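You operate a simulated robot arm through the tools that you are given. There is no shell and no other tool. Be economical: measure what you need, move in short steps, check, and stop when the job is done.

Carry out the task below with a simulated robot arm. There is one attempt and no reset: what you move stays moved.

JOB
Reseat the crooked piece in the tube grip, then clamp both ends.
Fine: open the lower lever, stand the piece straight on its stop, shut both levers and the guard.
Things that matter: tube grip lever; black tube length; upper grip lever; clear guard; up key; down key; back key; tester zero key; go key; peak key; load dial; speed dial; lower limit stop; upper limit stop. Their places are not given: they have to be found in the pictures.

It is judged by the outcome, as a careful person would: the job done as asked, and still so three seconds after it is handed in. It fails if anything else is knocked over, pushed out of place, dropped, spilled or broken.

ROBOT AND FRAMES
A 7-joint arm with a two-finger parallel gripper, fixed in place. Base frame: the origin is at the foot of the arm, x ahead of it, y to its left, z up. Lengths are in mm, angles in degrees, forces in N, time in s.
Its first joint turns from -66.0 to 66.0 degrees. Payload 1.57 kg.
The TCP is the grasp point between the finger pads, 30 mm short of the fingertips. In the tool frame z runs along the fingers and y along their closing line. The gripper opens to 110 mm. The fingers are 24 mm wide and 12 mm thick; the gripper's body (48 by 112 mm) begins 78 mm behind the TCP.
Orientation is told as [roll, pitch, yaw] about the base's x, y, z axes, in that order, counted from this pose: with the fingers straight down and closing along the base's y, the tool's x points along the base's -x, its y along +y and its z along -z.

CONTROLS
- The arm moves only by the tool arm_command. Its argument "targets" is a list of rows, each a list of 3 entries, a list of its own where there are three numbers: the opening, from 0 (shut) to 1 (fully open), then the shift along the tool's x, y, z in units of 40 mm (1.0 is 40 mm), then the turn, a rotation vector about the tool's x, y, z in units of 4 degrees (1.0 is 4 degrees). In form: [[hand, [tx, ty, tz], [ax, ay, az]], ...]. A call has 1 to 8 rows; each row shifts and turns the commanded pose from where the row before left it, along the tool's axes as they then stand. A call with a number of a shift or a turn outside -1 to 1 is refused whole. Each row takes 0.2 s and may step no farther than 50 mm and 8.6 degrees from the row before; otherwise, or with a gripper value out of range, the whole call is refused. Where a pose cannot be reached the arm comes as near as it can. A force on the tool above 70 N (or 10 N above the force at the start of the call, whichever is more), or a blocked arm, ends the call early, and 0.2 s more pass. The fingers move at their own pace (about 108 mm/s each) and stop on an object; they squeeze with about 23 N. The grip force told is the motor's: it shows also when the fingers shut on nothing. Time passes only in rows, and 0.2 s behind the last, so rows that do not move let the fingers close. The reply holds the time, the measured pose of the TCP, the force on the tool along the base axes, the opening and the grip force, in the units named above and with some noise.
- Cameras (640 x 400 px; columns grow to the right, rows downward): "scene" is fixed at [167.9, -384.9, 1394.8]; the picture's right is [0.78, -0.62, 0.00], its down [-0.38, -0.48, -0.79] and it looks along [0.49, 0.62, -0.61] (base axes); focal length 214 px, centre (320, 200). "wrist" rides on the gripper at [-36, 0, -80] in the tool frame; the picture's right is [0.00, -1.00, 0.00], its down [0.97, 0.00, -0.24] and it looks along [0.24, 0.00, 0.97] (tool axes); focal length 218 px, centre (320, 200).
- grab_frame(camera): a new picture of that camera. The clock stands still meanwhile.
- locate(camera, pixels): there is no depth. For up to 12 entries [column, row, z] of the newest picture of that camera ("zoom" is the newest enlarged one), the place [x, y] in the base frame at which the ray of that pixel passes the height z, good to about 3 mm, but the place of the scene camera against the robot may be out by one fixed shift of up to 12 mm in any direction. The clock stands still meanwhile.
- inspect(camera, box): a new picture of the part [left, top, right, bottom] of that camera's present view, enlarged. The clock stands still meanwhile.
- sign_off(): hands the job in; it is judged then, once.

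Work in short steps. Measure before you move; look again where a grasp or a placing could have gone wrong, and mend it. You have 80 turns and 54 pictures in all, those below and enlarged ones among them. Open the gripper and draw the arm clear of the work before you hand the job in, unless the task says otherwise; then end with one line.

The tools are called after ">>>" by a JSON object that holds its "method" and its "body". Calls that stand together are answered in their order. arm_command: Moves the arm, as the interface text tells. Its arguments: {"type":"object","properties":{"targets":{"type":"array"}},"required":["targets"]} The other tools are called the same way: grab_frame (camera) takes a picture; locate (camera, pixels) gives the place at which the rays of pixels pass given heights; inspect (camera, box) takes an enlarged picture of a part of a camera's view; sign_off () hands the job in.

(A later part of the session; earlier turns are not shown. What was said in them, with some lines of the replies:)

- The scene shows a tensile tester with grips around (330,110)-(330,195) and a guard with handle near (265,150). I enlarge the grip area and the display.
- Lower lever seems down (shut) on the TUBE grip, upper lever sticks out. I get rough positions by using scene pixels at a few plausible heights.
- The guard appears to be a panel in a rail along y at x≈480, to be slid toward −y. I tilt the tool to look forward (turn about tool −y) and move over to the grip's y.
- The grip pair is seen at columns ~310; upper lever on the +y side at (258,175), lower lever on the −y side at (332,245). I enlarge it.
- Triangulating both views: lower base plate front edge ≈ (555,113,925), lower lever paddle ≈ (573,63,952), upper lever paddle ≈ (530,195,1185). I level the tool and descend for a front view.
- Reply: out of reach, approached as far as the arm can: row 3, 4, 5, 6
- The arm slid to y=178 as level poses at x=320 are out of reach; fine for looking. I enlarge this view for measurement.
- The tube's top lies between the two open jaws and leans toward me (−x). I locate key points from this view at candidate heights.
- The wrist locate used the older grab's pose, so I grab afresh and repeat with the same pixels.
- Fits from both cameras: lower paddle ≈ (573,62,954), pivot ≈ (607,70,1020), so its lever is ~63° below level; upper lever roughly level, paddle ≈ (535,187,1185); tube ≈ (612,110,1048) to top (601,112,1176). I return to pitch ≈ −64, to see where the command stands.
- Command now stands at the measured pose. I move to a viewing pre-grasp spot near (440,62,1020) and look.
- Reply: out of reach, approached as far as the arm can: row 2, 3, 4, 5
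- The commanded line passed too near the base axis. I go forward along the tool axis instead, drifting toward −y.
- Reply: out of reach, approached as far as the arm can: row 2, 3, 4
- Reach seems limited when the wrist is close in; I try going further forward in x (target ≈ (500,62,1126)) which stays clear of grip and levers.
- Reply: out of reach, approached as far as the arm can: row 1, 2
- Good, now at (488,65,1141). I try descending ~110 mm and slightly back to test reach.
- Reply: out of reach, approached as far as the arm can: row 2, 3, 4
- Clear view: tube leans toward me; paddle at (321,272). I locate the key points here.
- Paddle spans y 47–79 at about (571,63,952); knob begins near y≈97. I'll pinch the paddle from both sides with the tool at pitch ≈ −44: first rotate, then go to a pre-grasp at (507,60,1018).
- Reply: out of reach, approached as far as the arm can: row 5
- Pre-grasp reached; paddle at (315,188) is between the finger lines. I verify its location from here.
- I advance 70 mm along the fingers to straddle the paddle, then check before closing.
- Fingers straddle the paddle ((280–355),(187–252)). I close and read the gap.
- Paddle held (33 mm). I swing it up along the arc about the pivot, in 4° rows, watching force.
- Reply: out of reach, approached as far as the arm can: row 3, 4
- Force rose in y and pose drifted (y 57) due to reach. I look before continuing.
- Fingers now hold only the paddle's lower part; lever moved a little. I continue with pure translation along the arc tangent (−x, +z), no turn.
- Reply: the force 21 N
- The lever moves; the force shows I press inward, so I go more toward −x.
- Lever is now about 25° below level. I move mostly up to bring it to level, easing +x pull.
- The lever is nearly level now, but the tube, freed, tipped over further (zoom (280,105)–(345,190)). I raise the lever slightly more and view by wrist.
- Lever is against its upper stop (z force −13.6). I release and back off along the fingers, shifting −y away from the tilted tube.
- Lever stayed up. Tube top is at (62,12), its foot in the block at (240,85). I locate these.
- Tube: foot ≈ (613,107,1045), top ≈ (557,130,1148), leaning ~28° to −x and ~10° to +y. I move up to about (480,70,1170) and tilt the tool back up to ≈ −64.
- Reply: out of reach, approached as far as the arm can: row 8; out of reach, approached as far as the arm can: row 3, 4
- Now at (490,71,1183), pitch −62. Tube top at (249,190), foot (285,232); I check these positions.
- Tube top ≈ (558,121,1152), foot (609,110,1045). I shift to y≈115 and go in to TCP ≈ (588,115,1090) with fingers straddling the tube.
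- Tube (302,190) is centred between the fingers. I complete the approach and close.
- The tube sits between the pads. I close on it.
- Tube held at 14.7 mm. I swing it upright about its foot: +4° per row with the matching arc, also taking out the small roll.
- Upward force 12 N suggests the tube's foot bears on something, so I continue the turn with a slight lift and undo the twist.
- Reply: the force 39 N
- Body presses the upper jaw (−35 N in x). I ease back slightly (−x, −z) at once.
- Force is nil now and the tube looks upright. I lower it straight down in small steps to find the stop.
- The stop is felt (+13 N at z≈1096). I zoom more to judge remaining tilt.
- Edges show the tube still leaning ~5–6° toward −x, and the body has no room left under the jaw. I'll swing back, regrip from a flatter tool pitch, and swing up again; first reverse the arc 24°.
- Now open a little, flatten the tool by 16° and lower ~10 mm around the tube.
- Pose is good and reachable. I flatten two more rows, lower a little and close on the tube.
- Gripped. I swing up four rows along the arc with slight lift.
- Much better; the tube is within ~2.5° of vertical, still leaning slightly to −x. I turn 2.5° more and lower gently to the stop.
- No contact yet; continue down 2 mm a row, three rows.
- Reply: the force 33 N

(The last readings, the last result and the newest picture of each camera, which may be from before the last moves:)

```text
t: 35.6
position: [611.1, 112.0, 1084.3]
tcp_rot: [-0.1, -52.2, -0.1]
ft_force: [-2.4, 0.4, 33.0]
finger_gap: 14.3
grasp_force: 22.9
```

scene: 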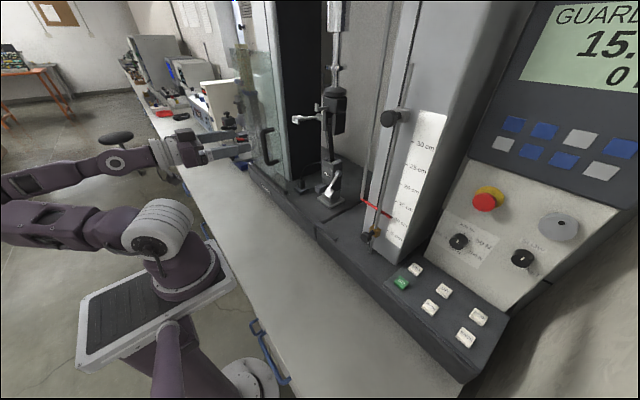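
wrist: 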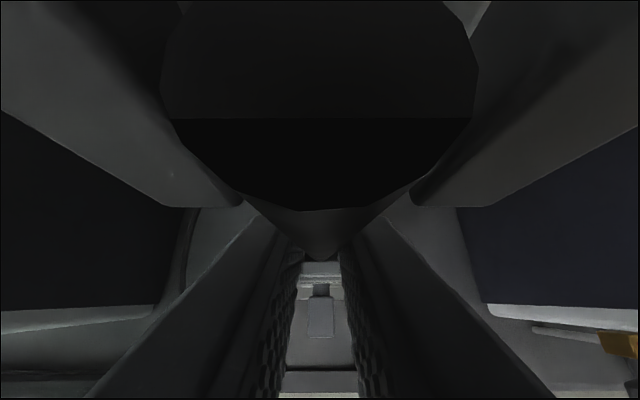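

Stop reached (33 N). I ease up ~1.5 mm of command and check the picture.

>>> {"method": "arm_command", "body": {"targets": [[0.05, [-0.032, 0, -0.025], [0, 0, 0]]]}}

>>> {"method": "inspect", "body": {"camera": "scene", "box": [310, 110, 350, 175]}}

>>> {"method": "grab_frame", "body": {"camera": "wrist"}}

```text
t: 36.0
position: [610.5, 111.2, 1084.8]
tcp_rot: [0.0, -51.9, -0.2]
ft_force: [6.4, 2.8, 27.9]
finger_gap: 14.6
grasp_force: 23.5
```

```text
6.15 times, centred on (330, 142) of scene
```

zoom: 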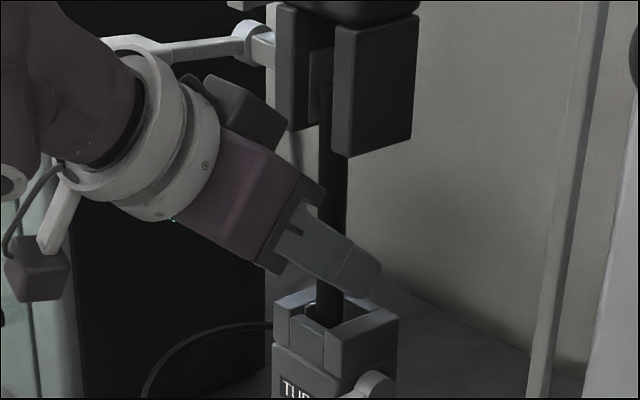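

```text
14 pictures are left
```

wrist: 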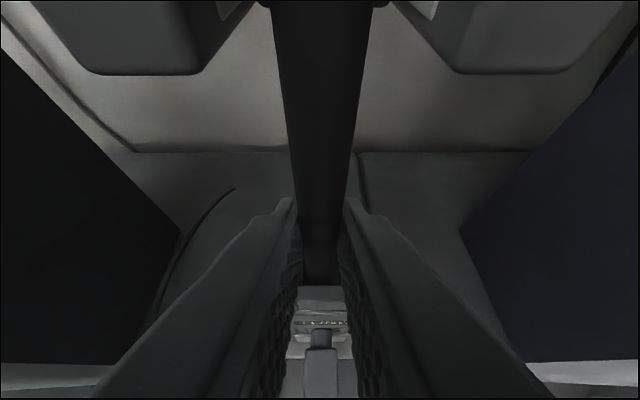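

Tube now upright in both views (left edge columns 318→316, wrist column 320). I relieve the remaining downward preload before releasing.

>>> {"method": "arm_command", "body": {"targets": [[0.05, [-0.02, 0, -0.016], [0, 0, 0]], [0.05, [0, 0, 0], [0, 0, 0]]]}}

```text
t: 36.6
position: [609.5, 110.9, 1083.7]
tcp_rot: [-0.1, -51.7, -0.1]
ft_force: [5.3, 2.8, 23.3]
finger_gap: 14.6
grasp_force: 22.8
```

Stiffness is ~5 N/mm; I raise ~3.5 mm more of command.

>>> {"method": "arm_command", "body": {"targets": [[0.05, [-0.035, -0.01, -0.027], [0, 0, 0]], [0.05, [-0.035, 0, -0.027], [0, 0, 0]], [0.05, [0, 0, 0], [0, 0, 0]]]}}

```text
t: 37.4
position: [609.6, 110.1, 1085.5]
tcp_rot: [-0.1, -51.4, -0.2]
ft_force: [-0.7, 0.1, -0.4]
finger_gap: 14.4
grasp_force: 23.2
```

Force is nil. I press 0.7 mm down and open the fingers gently, then look.

>>> {"method": "arm_command", "body": {"targets": [[0.05, [0.014, 0, 0.011], [0, 0, 0]], [0.17, [0, 0, 0], [0, 0, 0]], [0.22, [0, 0, 0], [0, 0, 0]], [0.3, [0, 0, 0], [0, 0, 0]], [0.3, [0, 0, 0], [0, 0, 0]]]}}

>>> {"method": "inspect", "body": {"camera": "scene", "box": [310, 110, 350, 175]}}

```text
t: 38.6
position: [610.1, 110.8, 1087.3]
tcp_rot: [-0.1, -51.7, 0.0]
ft_force: [0.1, 0.0, 0.3]
finger_gap: 33.1
grasp_force: 0.1
```

```text
6.15 times, centred on (330, 142) of scene
```

zoom: 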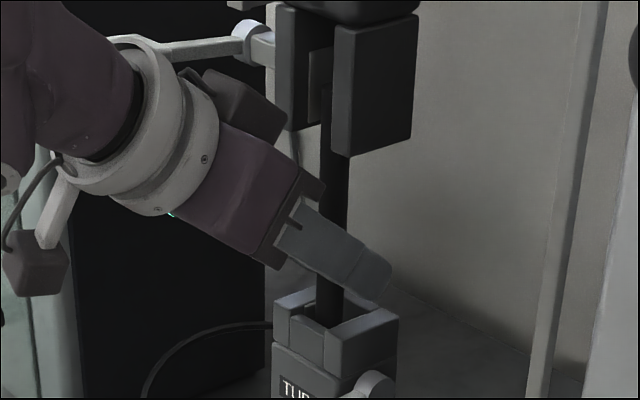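

It stands upright on its own. I open wider and retreat along the fingers, with a slight −y shift to clear the upper paddle.

>>> {"method": "arm_command", "body": {"targets": [[0.5, [0, 0, 0], [0, 0, 0]], [0.5, [0, -0.1, -0.4], [0, 0, 0]], [0.5, [0, -0.1, -0.6], [0, 0, 0]], [0.5, [0, -0.2, -0.8], [0, 0, 0]], [0.5, [0, -0.4, -0.6], [0, 0, 0]], [0.5, [0, -0.4, -0.4], [0, 0, 0]]]}}

>>> {"method": "grab_frame", "body": {"camera": "wrist"}}

```text
t: 40.0
position: [521.9, 63.1, 1157.2]
tcp_rot: [-0.1, -51.7, -0.1]
ft_force: [-1.7, -1.1, -0.2]
finger_gap: 55.2
grasp_force: 0.0
```

```text
12 pictures are left
```

wrist: 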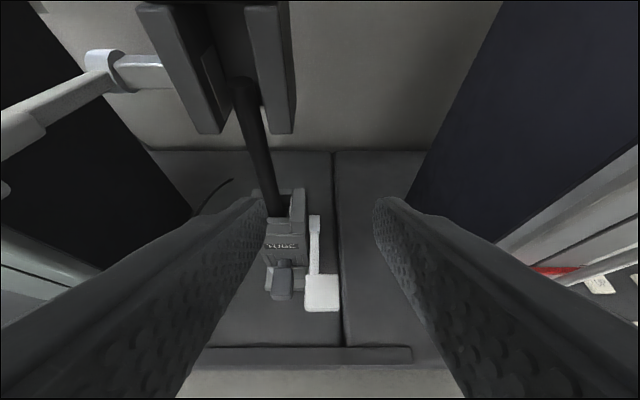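

Tube stands free, lower paddle at (321,292). I shut the fingers, set pitch ≈ −44 and move above the paddle.

>>> {"method": "arm_command", "body": {"targets": [[0, [0, 0, 0], [0, 1, 0]], [0, [0, 0, 0], [0, 1, 0]], [0, [0.5, 0, 0.5], [0, 0, 0]], [0, [0.5, 0, 0.5], [0, 0, 0]], [0, [0.5, 0, 0.5], [0, 0, 0]], [0, [0, 0, 0], [0, 0, 0]]]}}

```text
t: 41.4
position: [520.2, 63.0, 1071.3]
tcp_rot: [-0.1, -43.7, -0.2]
ft_force: [0.3, 0.1, 0.1]
finger_gap: 0.0
grasp_force: 21.2
```

I push the paddle down, straight first, watching force.

>>> {"method": "arm_command", "body": {"targets": [[0, [0.2, 0, 0.22], [0, 0, 0]], [0, [0.2, 0, 0.22], [0, 0, 0]], [0, [0.2, 0, 0.22], [0, 0, 0]], [0, [0.2, 0, 0.22], [0, 0, 0]], [0, [0.2, 0, 0.22], [0, 0, 0]]]}}

```text
t: 42.6
position: [520.9, 62.4, 1010.3]
tcp_rot: [-0.1, -43.6, -0.2]
ft_force: [0.3, 0.3, -0.2]
finger_gap: 0.1
grasp_force: 21.8
```

I follow the arc down to its end.

>>> {"method": "arm_command", "body": {"targets": [[0, [0.07, 0, 0.25], [0, 0, 0]], [0, [0.07, 0, 0.25], [0, 0, 0]], [0, [-0.03, 0, 0.2], [0, 0, 0]], [0, [-0.03, 0, 0.2], [0, 0, 0]], [0, [-0.03, 0, 0.2], [0, 0, 0]], [0, [0, 0, 0], [0, 0, 0]]]}}

>>> {"method": "inspect", "body": {"camera": "scene", "box": [285, 90, 365, 210]}}

```text
t: 44.0
position: [550.0, 61.1, 981.8]
tcp_rot: [-0.2, -44.0, -0.2]
ft_force: [-40.6, -19.1, 52.7]
finger_gap: 0.2
grasp_force: 21.2
```

```text
3.33 times, centred on (325, 150) of scene
```

zoom: 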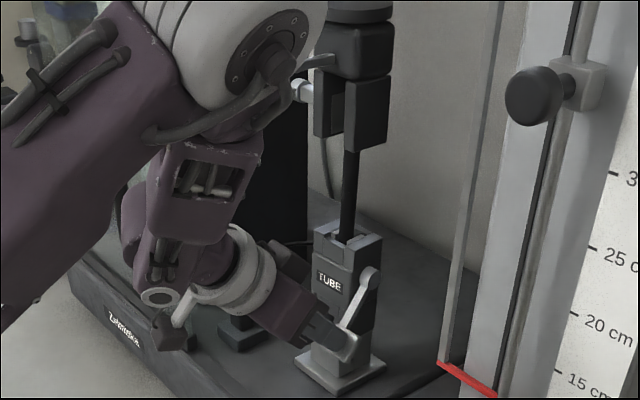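

Lower lever is shut against its end (66 N) and the tube is upright. I retreat, rise to z≈1235 and cross to y≈170 for the upper lever.

>>> {"method": "arm_command", "body": {"targets": [[0, [0, 0, -0.9], [0, 0, 0]], [0, [0, 0, -0.9], [0, 0, 0]], [0, [-0.7, 0, -0.72], [0, 0, 0]], [0, [-0.7, 0, -0.72], [0, 0, 0]], [0, [-0.7, 0, -0.72], [0, 0, 0]], [0, [-0.7, 0, -0.72], [0, 0, 0]], [0, [-0.7, 0, -0.72], [0, 0, 0]]]}}

>>> {"method": "arm_command", "body": {"targets": [[0, [0, 0.9, 0], [0, 0, 0]], [0, [0, 0.9, 0], [0, 0, 0]], [0, [0, 0.9, 0], [0, 0, 0]], [0, [0, 0, 0], [0, 0, 0]]]}}

>>> {"method": "grab_frame", "body": {"camera": "wrist"}}

```text
t: 45.6
position: [503.2, 62.2, 1232.2]
tcp_rot: [-0.1, -43.7, -0.1]
ft_force: [-0.5, -0.7, 0.3]
finger_gap: 0.1
grasp_force: 20.6
```

```text
t: 46.6
position: [505.0, 169.2, 1231.6]
tcp_rot: [0.0, -43.7, -0.1]
ft_force: [0.4, 0.5, 0.1]
finger_gap: 0.0
grasp_force: 20.8
```

```text
10 pictures are left
```

wrist: 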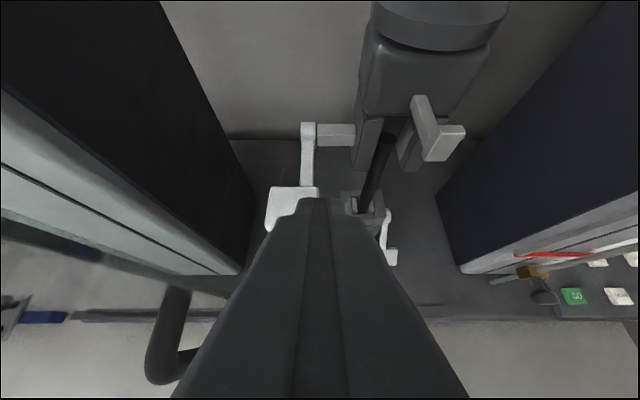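

Upper paddle spans columns 268–318 around row 205. I locate it and the hub.

>>> {"method": "locate", "body": {"camera": "wrist", "pixels": [[292, 205, 1190], [268, 205, 1190], [318, 195, 1190], [308, 165, 1187], [308, 132, 1185], [362, 112, 1200], [200, 290, 1000]]}}

```text
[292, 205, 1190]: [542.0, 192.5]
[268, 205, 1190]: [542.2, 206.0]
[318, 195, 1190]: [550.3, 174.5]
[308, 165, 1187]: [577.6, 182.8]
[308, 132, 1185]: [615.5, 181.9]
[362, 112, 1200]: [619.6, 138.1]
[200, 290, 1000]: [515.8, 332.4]
```

Paddle y 174–206 at x≈542, hub (616,182). I come over at y≈175 and press it down about 30°.

>>> {"method": "arm_command", "body": {"targets": [[0, [-0.02, 0.07, 0.29], [0, 0, 0]], [0, [-0.02, 0.08, 0.29], [0, 0, 0]], [0, [0.19, 0, 0.245], [0, 0, 0]], [0, [0.19, 0, 0.245], [0, 0, 0]], [0, [0.19, 0, 0.245], [0, 0, 0]], [0, [0.19, 0, 0.245], [0, 0, 0]]]}}

>>> {"method": "arm_command", "body": {"targets": [[0, [0.11, 0, 0.24], [0, 0, 0]], [0, [0.11, 0, 0.24], [0, 0, 0]], [0, [-0.03, 0, 0.24], [0, 0, 0]], [0, [-0.03, 0, 0.24], [0, 0, 0]], [0, [-0.03, 0, 0.24], [0, 0, 0]], [0, [0, 0, 0], [0, 0, 0]]]}}

>>> {"method": "inspect", "body": {"camera": "scene", "box": [275, 70, 375, 210]}}

```text
t: 48.0
position: [527.2, 177.1, 1165.8]
tcp_rot: [0.0, -43.6, -0.1]
ft_force: [-0.2, -0.3, 0.4]
finger_gap: 0.3
grasp_force: 21.5
```

```text
t: 49.0
position: [538.4, 176.9, 1140.0]
tcp_rot: [0.1, -44.0, -0.2]
ft_force: [-60.1, -16.6, 30.4]
finger_gap: 0.0
grasp_force: 20.7
stopped in row 4: the force on the tool passed its limit (the readings are from after the stop); the commanded pose is now the measured one
```

```text
2.86 times, centred on (325, 140) of scene
```

zoom: 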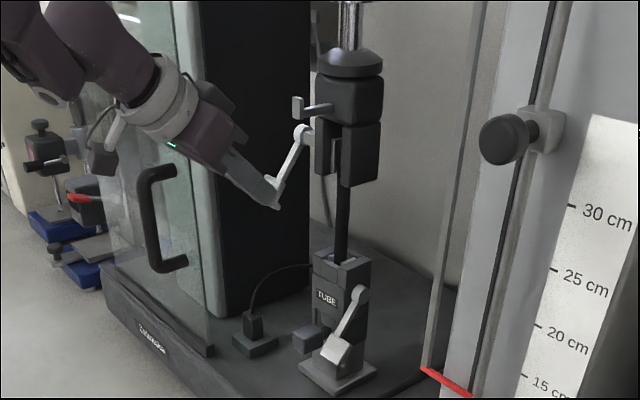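

Upper lever now parallels the lower one; the push met ~67 N normal to it. I retreat a bit and check jaws and lever with the wrist camera.

>>> {"method": "arm_command", "body": {"targets": [[0, [0, 0, -0.8], [0, 0, 0]], [0, [0, 0, -0.8], [0, 0, 0]], [0, [0, -0.5, -0.5], [0, 0, 0]]]}}

>>> {"method": "inspect", "body": {"camera": "scene", "box": [295, 85, 355, 205]}}

>>> {"method": "grab_frame", "body": {"camera": "wrist"}}

```text
t: 49.8
position: [484.8, 158.0, 1198.1]
tcp_rot: [-0.1, -43.8, -0.1]
ft_force: [-0.1, 0.1, 0.9]
finger_gap: 0.0
grasp_force: 21.1
```

```text
3.33 times, centred on (325, 145) of scene
```

zoom: 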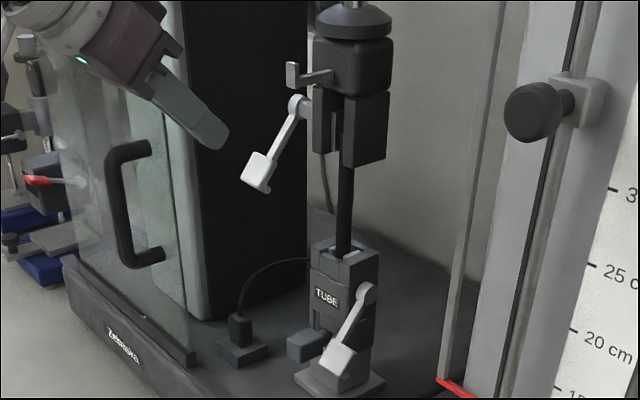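

```text
7 pictures are left
```

wrist: 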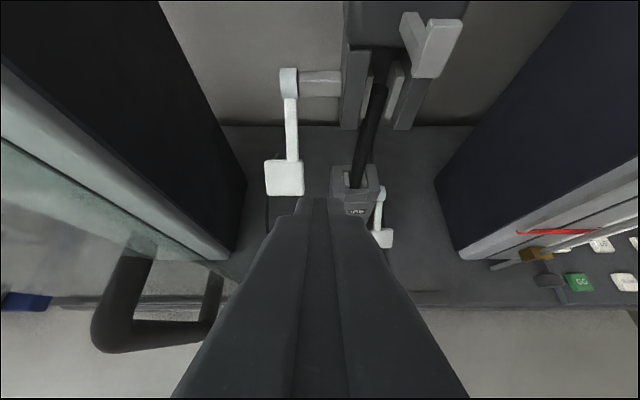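

By angle the upper lever is ~50° down while the lower one is ~60°, so it may not be fully home. I return and press slowly again.

>>> {"method": "arm_command", "body": {"targets": [[0, [0, 0.2, 0.6], [0, 0, 0]], [0, [0, 0.25, 0.6], [0, 0, 0]], [0, [0, 0, 0.55], [0, 0, 0]], [0, [-0.01, 0, 0.1], [0, 0, 0]], [0, [-0.01, 0, 0.08], [0, 0, 0]], [0, [-0.01, 0, 0.08], [0, 0, 0]], [0, [-0.01, 0, 0.08], [0, 0, 0]], [0, [-0.01, 0, 0.08], [0, 0, 0]]]}}

```text
t: 51.5
position: [539.7, 175.3, 1141.5]
tcp_rot: [0.1, -44.0, -0.1]
ft_force: [-52.1, -12.6, 26.0]
finger_gap: 0.1
grasp_force: 21.3
stopped in row 8: the force on the tool passed its limit (the readings are from after the stop); the commanded pose is now the measured one
```

Same end point (540,1141): a hard stop, so the upper lever is shut. I retreat away from the glass plane and turn the tool downward for the guard handle.

>>> {"method": "arm_command", "body": {"targets": [[0, [0, 0, -0.9], [0, 0, 0]], [0, [0, -0.1, -0.9], [0, 0, 0]], [0, [0.54, 0, -0.52], [0, 0, 0]], [0, [0.54, 0, -0.52], [0, 0, 0]], [0, [0, 0, 0], [0, 1, 0]], [0, [0, 0, 0], [0, 1, 0]], [0, [0, 0, 0], [0, 1, 0]], [0, [0, 0, 0], [0, 1, 0]]]}}

>>> {"method": "arm_command", "body": {"targets": [[0.5, [0, 0.2, 0], [0, 1, 0]], [0.5, [0, 0.3, 0], [0, 1, 0]], [0.5, [0, 0.3, 0], [0, 1, 0]], [0.5, [0, 0.5, 0], [0, 1, 0]], [0.5, [0, 0.5, 0], [0, 1, 0]], [0.5, [0, 0.5, 0], [0, 1, 0]], [0.5, [0, 0.5, 0], [0, 1, 0]]]}}

>>> {"method": "grab_frame", "body": {"camera": "wrist"}}

```text
t: 53.3
position: [433.7, 172.5, 1192.6]
tcp_rot: [0.0, -27.8, 0.0]
ft_force: [0.6, 0.3, -0.3]
finger_gap: 0.0
grasp_force: 21.2
```

```text
t: 54.9
position: [432.9, 284.1, 1191.8]
tcp_rot: [0.0, 0.2, -0.1]
ft_force: [0.3, -0.6, -0.8]
finger_gap: 54.8
grasp_force: 0.0
```

```text
6 pictures are left
```

wrist: 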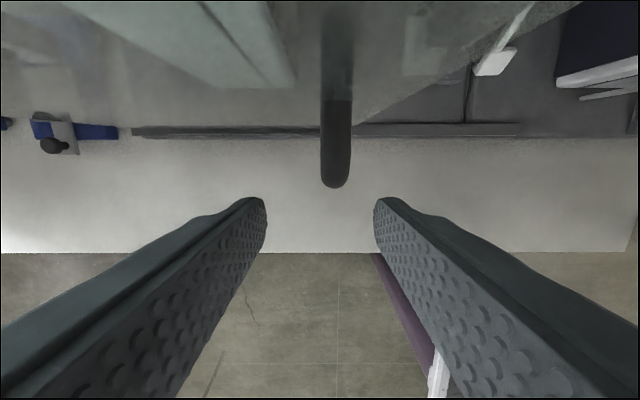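

The handle's bar shows at columns 320–352, front end row ~187. I locate its top using both cameras.

>>> {"method": "locate", "body": {"camera": "wrist", "pixels": [[336, 175, 1060], [336, 175, 1080], [336, 187, 1060], [336, 187, 980], [336, 105, 1060], [336, 187, 1100]]}}

>>> {"method": "locate", "body": {"camera": "scene", "pixels": [[264, 131, 1060], [264, 131, 1080], [264, 131, 1100], [267, 162, 980], [267, 162, 1000], [267, 162, 960], [275, 114, 1080]]}}

```text
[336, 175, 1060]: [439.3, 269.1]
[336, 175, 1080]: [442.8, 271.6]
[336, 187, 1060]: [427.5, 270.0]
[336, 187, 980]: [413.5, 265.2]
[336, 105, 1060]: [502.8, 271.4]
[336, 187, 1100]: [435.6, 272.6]
```

```text
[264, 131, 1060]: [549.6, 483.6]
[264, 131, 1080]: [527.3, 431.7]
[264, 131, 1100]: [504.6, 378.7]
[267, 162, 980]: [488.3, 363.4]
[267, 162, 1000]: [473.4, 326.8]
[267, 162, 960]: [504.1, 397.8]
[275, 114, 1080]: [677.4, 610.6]
```

Combining both: bar at about (450,274), z ≈ 1030–1140. I move over it and descend to TCP z≈1097, then close.

>>> {"method": "arm_command", "body": {"targets": [[0.5, [-0.375, -0.25, 0], [0, 0, 0]], [0.5, [0, 0, 0.8], [0, 0, 0]], [0.5, [0, 0, 0.8], [0, 0, 0]], [0.5, [0, 0, 0.77], [0, 0, 0]], [0.05, [0, 0, 0], [0, 0, 0]], [0.05, [0, 0, 0], [0, 0, 0]], [0.05, [0, 0, 0], [0, 0, 0]]]}}

```text
t: 56.5
position: [447.7, 274.5, 1096.2]
tcp_rot: [0.0, 0.2, 0.0]
ft_force: [-15.9, 2.9, -4.9]
finger_gap: 17.8
grasp_force: 32.8
```

Handle held (17.8 mm). I slide the guard toward −y, 60 mm first.

>>> {"method": "arm_command", "body": {"targets": [[0.05, [0, -0.4, 0], [0, 0, 0]], [0.05, [0, -0.5, 0], [0, 0, 0]], [0.05, [0, -0.6, 0], [0, 0, 0]]]}}

>>> {"method": "inspect", "body": {"camera": "scene", "box": [200, 60, 400, 260]}}

```text
t: 57.3
position: [446.6, 213.8, 1095.9]
tcp_rot: [0.0, 0.2, -0.2]
ft_force: [-18.7, 1.4, -6.3]
finger_gap: 17.8
grasp_force: 33.3
```

```text
2.00 times, centred on (300, 160) of scene
```

zoom: 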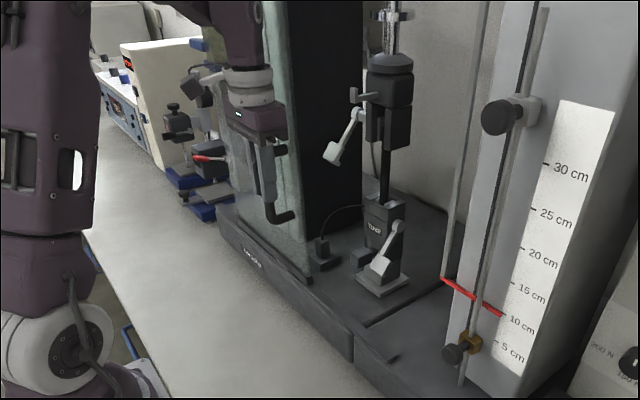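

The guard slides along. I continue toward −y.

>>> {"method": "arm_command", "body": {"targets": [[0.05, [0, -0.7, 0], [0, 0, 0]], [0.05, [0, -0.7, 0], [0, 0, 0]], [0.05, [0, -0.7, 0], [0, 0, 0]], [0.05, [0, -0.7, 0], [0, 0, 0]]]}}

```text
t: 58.3
position: [446.3, 100.9, 1096.7]
tcp_rot: [-0.1, 0.3, -0.1]
ft_force: [-23.3, 2.2, -1.6]
finger_gap: 17.8
grasp_force: 32.3
```

Still free-running. I continue with smaller steps and watch the y force for the end stop.

>>> {"method": "arm_command", "body": {"targets": [[0.05, [0, -0.6, 0], [0, 0, 0]], [0.05, [0, -0.6, 0], [0, 0, 0]], [0.05, [0, -0.4, 0], [0, 0, 0]], [0.05, [0, -0.3, 0], [0, 0, 0]], [0.05, [0, -0.3, 0], [0, 0, 0]]]}}

>>> {"method": "inspect", "body": {"camera": "scene", "box": [200, 60, 400, 260]}}

```text
t: 59.5
position: [446.2, 13.3, 1096.0]
tcp_rot: [0.1, 0.3, -0.2]
ft_force: [-24.3, 1.7, -39.1]
finger_gap: 18.0
grasp_force: 32.8
```

```text
2.00 times, centred on (300, 160) of scene
```

zoom: 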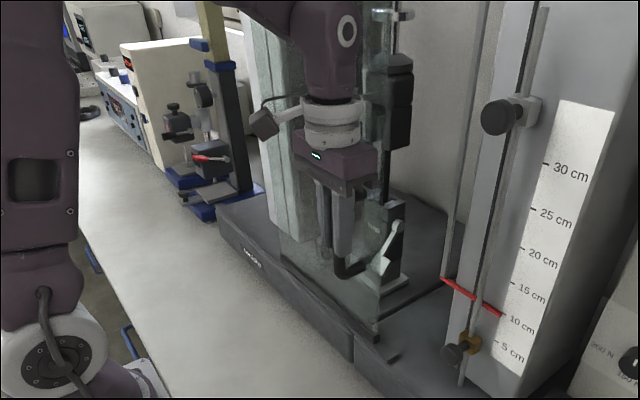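

The panel edge is near the rail end; some vertical load built up. I relieve it slightly and go on in small steps.

>>> {"method": "arm_command", "body": {"targets": [[0.05, [0.06, -0.15, 0.08], [0, 0, 0]], [0.05, [0, -0.15, 0], [0, 0, 0]], [0.05, [0, -0.15, 0], [0, 0, 0]]]}}

```text
t: 60.3
position: [446.7, -3.9, 1095.5]
tcp_rot: [0.0, -0.3, -0.1]
ft_force: [4.8, 3.0, 24.0]
finger_gap: 18.0
grasp_force: 32.6
```

>>> {"method": "arm_command", "body": {"targets": [[0.05, [-0.01, -0.15, -0.04], [0, 0, 0]], [0.05, [0, -0.15, 0], [0, 0, 0]], [0.05, [0, -0.15, 0], [0, 0, 0]], [0.05, [0, 0, 0], [0, 0, 0]]]}}

>>> {"method": "inspect", "body": {"camera": "scene", "box": [220, 80, 640, 260]}}

```text
t: 61.3
position: [446.2, -18.2, 1095.2]
tcp_rot: [0.1, 0.3, 0.0]
ft_force: [12.9, 44.5, -9.3]
finger_gap: 44.7
grasp_force: 22.0
```

```text
1.52 times, centred on (430, 170) of scene
```

zoom: 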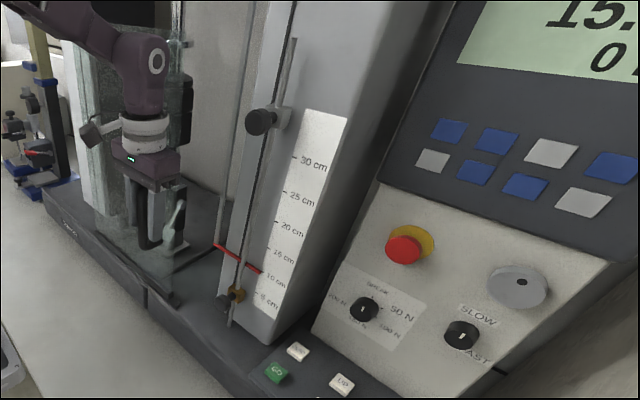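

The end stop is met (44 N, fingers were spread by it). I open and lift straight off the handle, then back away.

>>> {"method": "arm_command", "body": {"targets": [[0.6, [0, 0.2, 0], [0, 0, 0]], [0.6, [0, 0, 0], [0, 0, 0]], [0.6, [0, 0, -0.9], [0, 0, 0]], [0.6, [0, 0, -0.9], [0, 0, 0]], [0.6, [0, 0, -0.9], [0, 0, 0]], [0.6, [0.6, 0.4, -0.5], [0, 0, 0]], [0.6, [0.6, 0.6, 0], [0, 0, 0]], [0.6, [0.4, 0.6, 0], [0, 0, 0]]]}}

>>> {"method": "arm_command", "body": {"targets": [[0.6, [0.2, 0.9, 0], [0, 0, 0]], [0.6, [0, 0.9, 0], [0, 0, 0]], [0.6, [0, 0.9, 0], [0, 0, 0]], [0.6, [0, 0.9, 0], [0, 0, 0]], [0.6, [0, 0, 0], [0, 0, 0]]]}}

>>> {"method": "grab_frame", "body": {"camera": "scene"}}

```text
t: 63.1
position: [382.6, 50.4, 1224.4]
tcp_rot: [-0.1, 0.1, -0.1]
ft_force: [0.7, 1.0, 0.0]
finger_gap: 66.3
grasp_force: 0.0
```

```text
t: 64.3
position: [374.0, 193.3, 1224.0]
tcp_rot: [-0.1, 0.1, -0.1]
ft_force: [0.0, 0.9, -0.2]
finger_gap: 65.9
grasp_force: 0.0
```

```text
2 pictures are left
```

scene: 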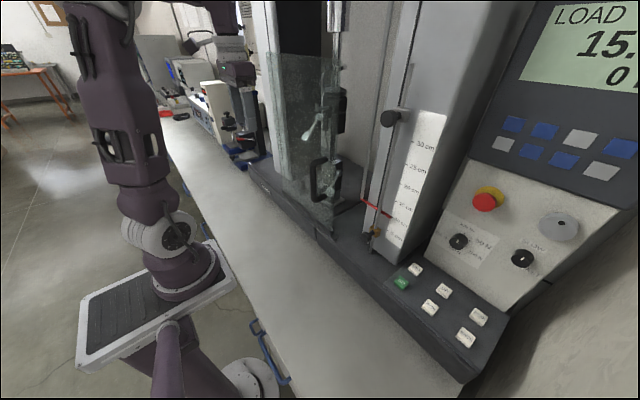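

The display changed from GUARD to LOAD, so the guard registers as shut. One last enlarged check of the tube and levers.

>>> {"method": "inspect", "body": {"camera": "scene", "box": [285, 80, 375, 230]}}

```text
2.67 times, centred on (330, 155) of scene
```

zoom: 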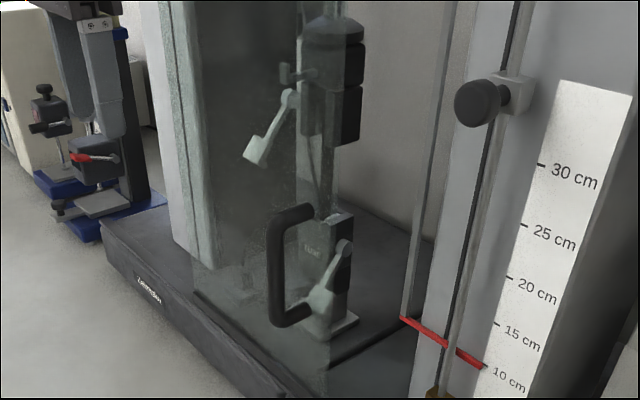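

Both levers point down, the tube stands upright between the grips, the guard is across with its handle at (290,265), and the arm is clear with the gripper open. I hand in.

>>> {"method": "sign_off", "body": {}}

```text
The job is handed in.
```

The tube is reseated upright on its stop, both grip levers are shut, and the guard is closed: the display changed from GUARD to LOAD. The upper lever stopped about 10° short of the lower one's angle, but it met a hard stop there both times I pressed it.
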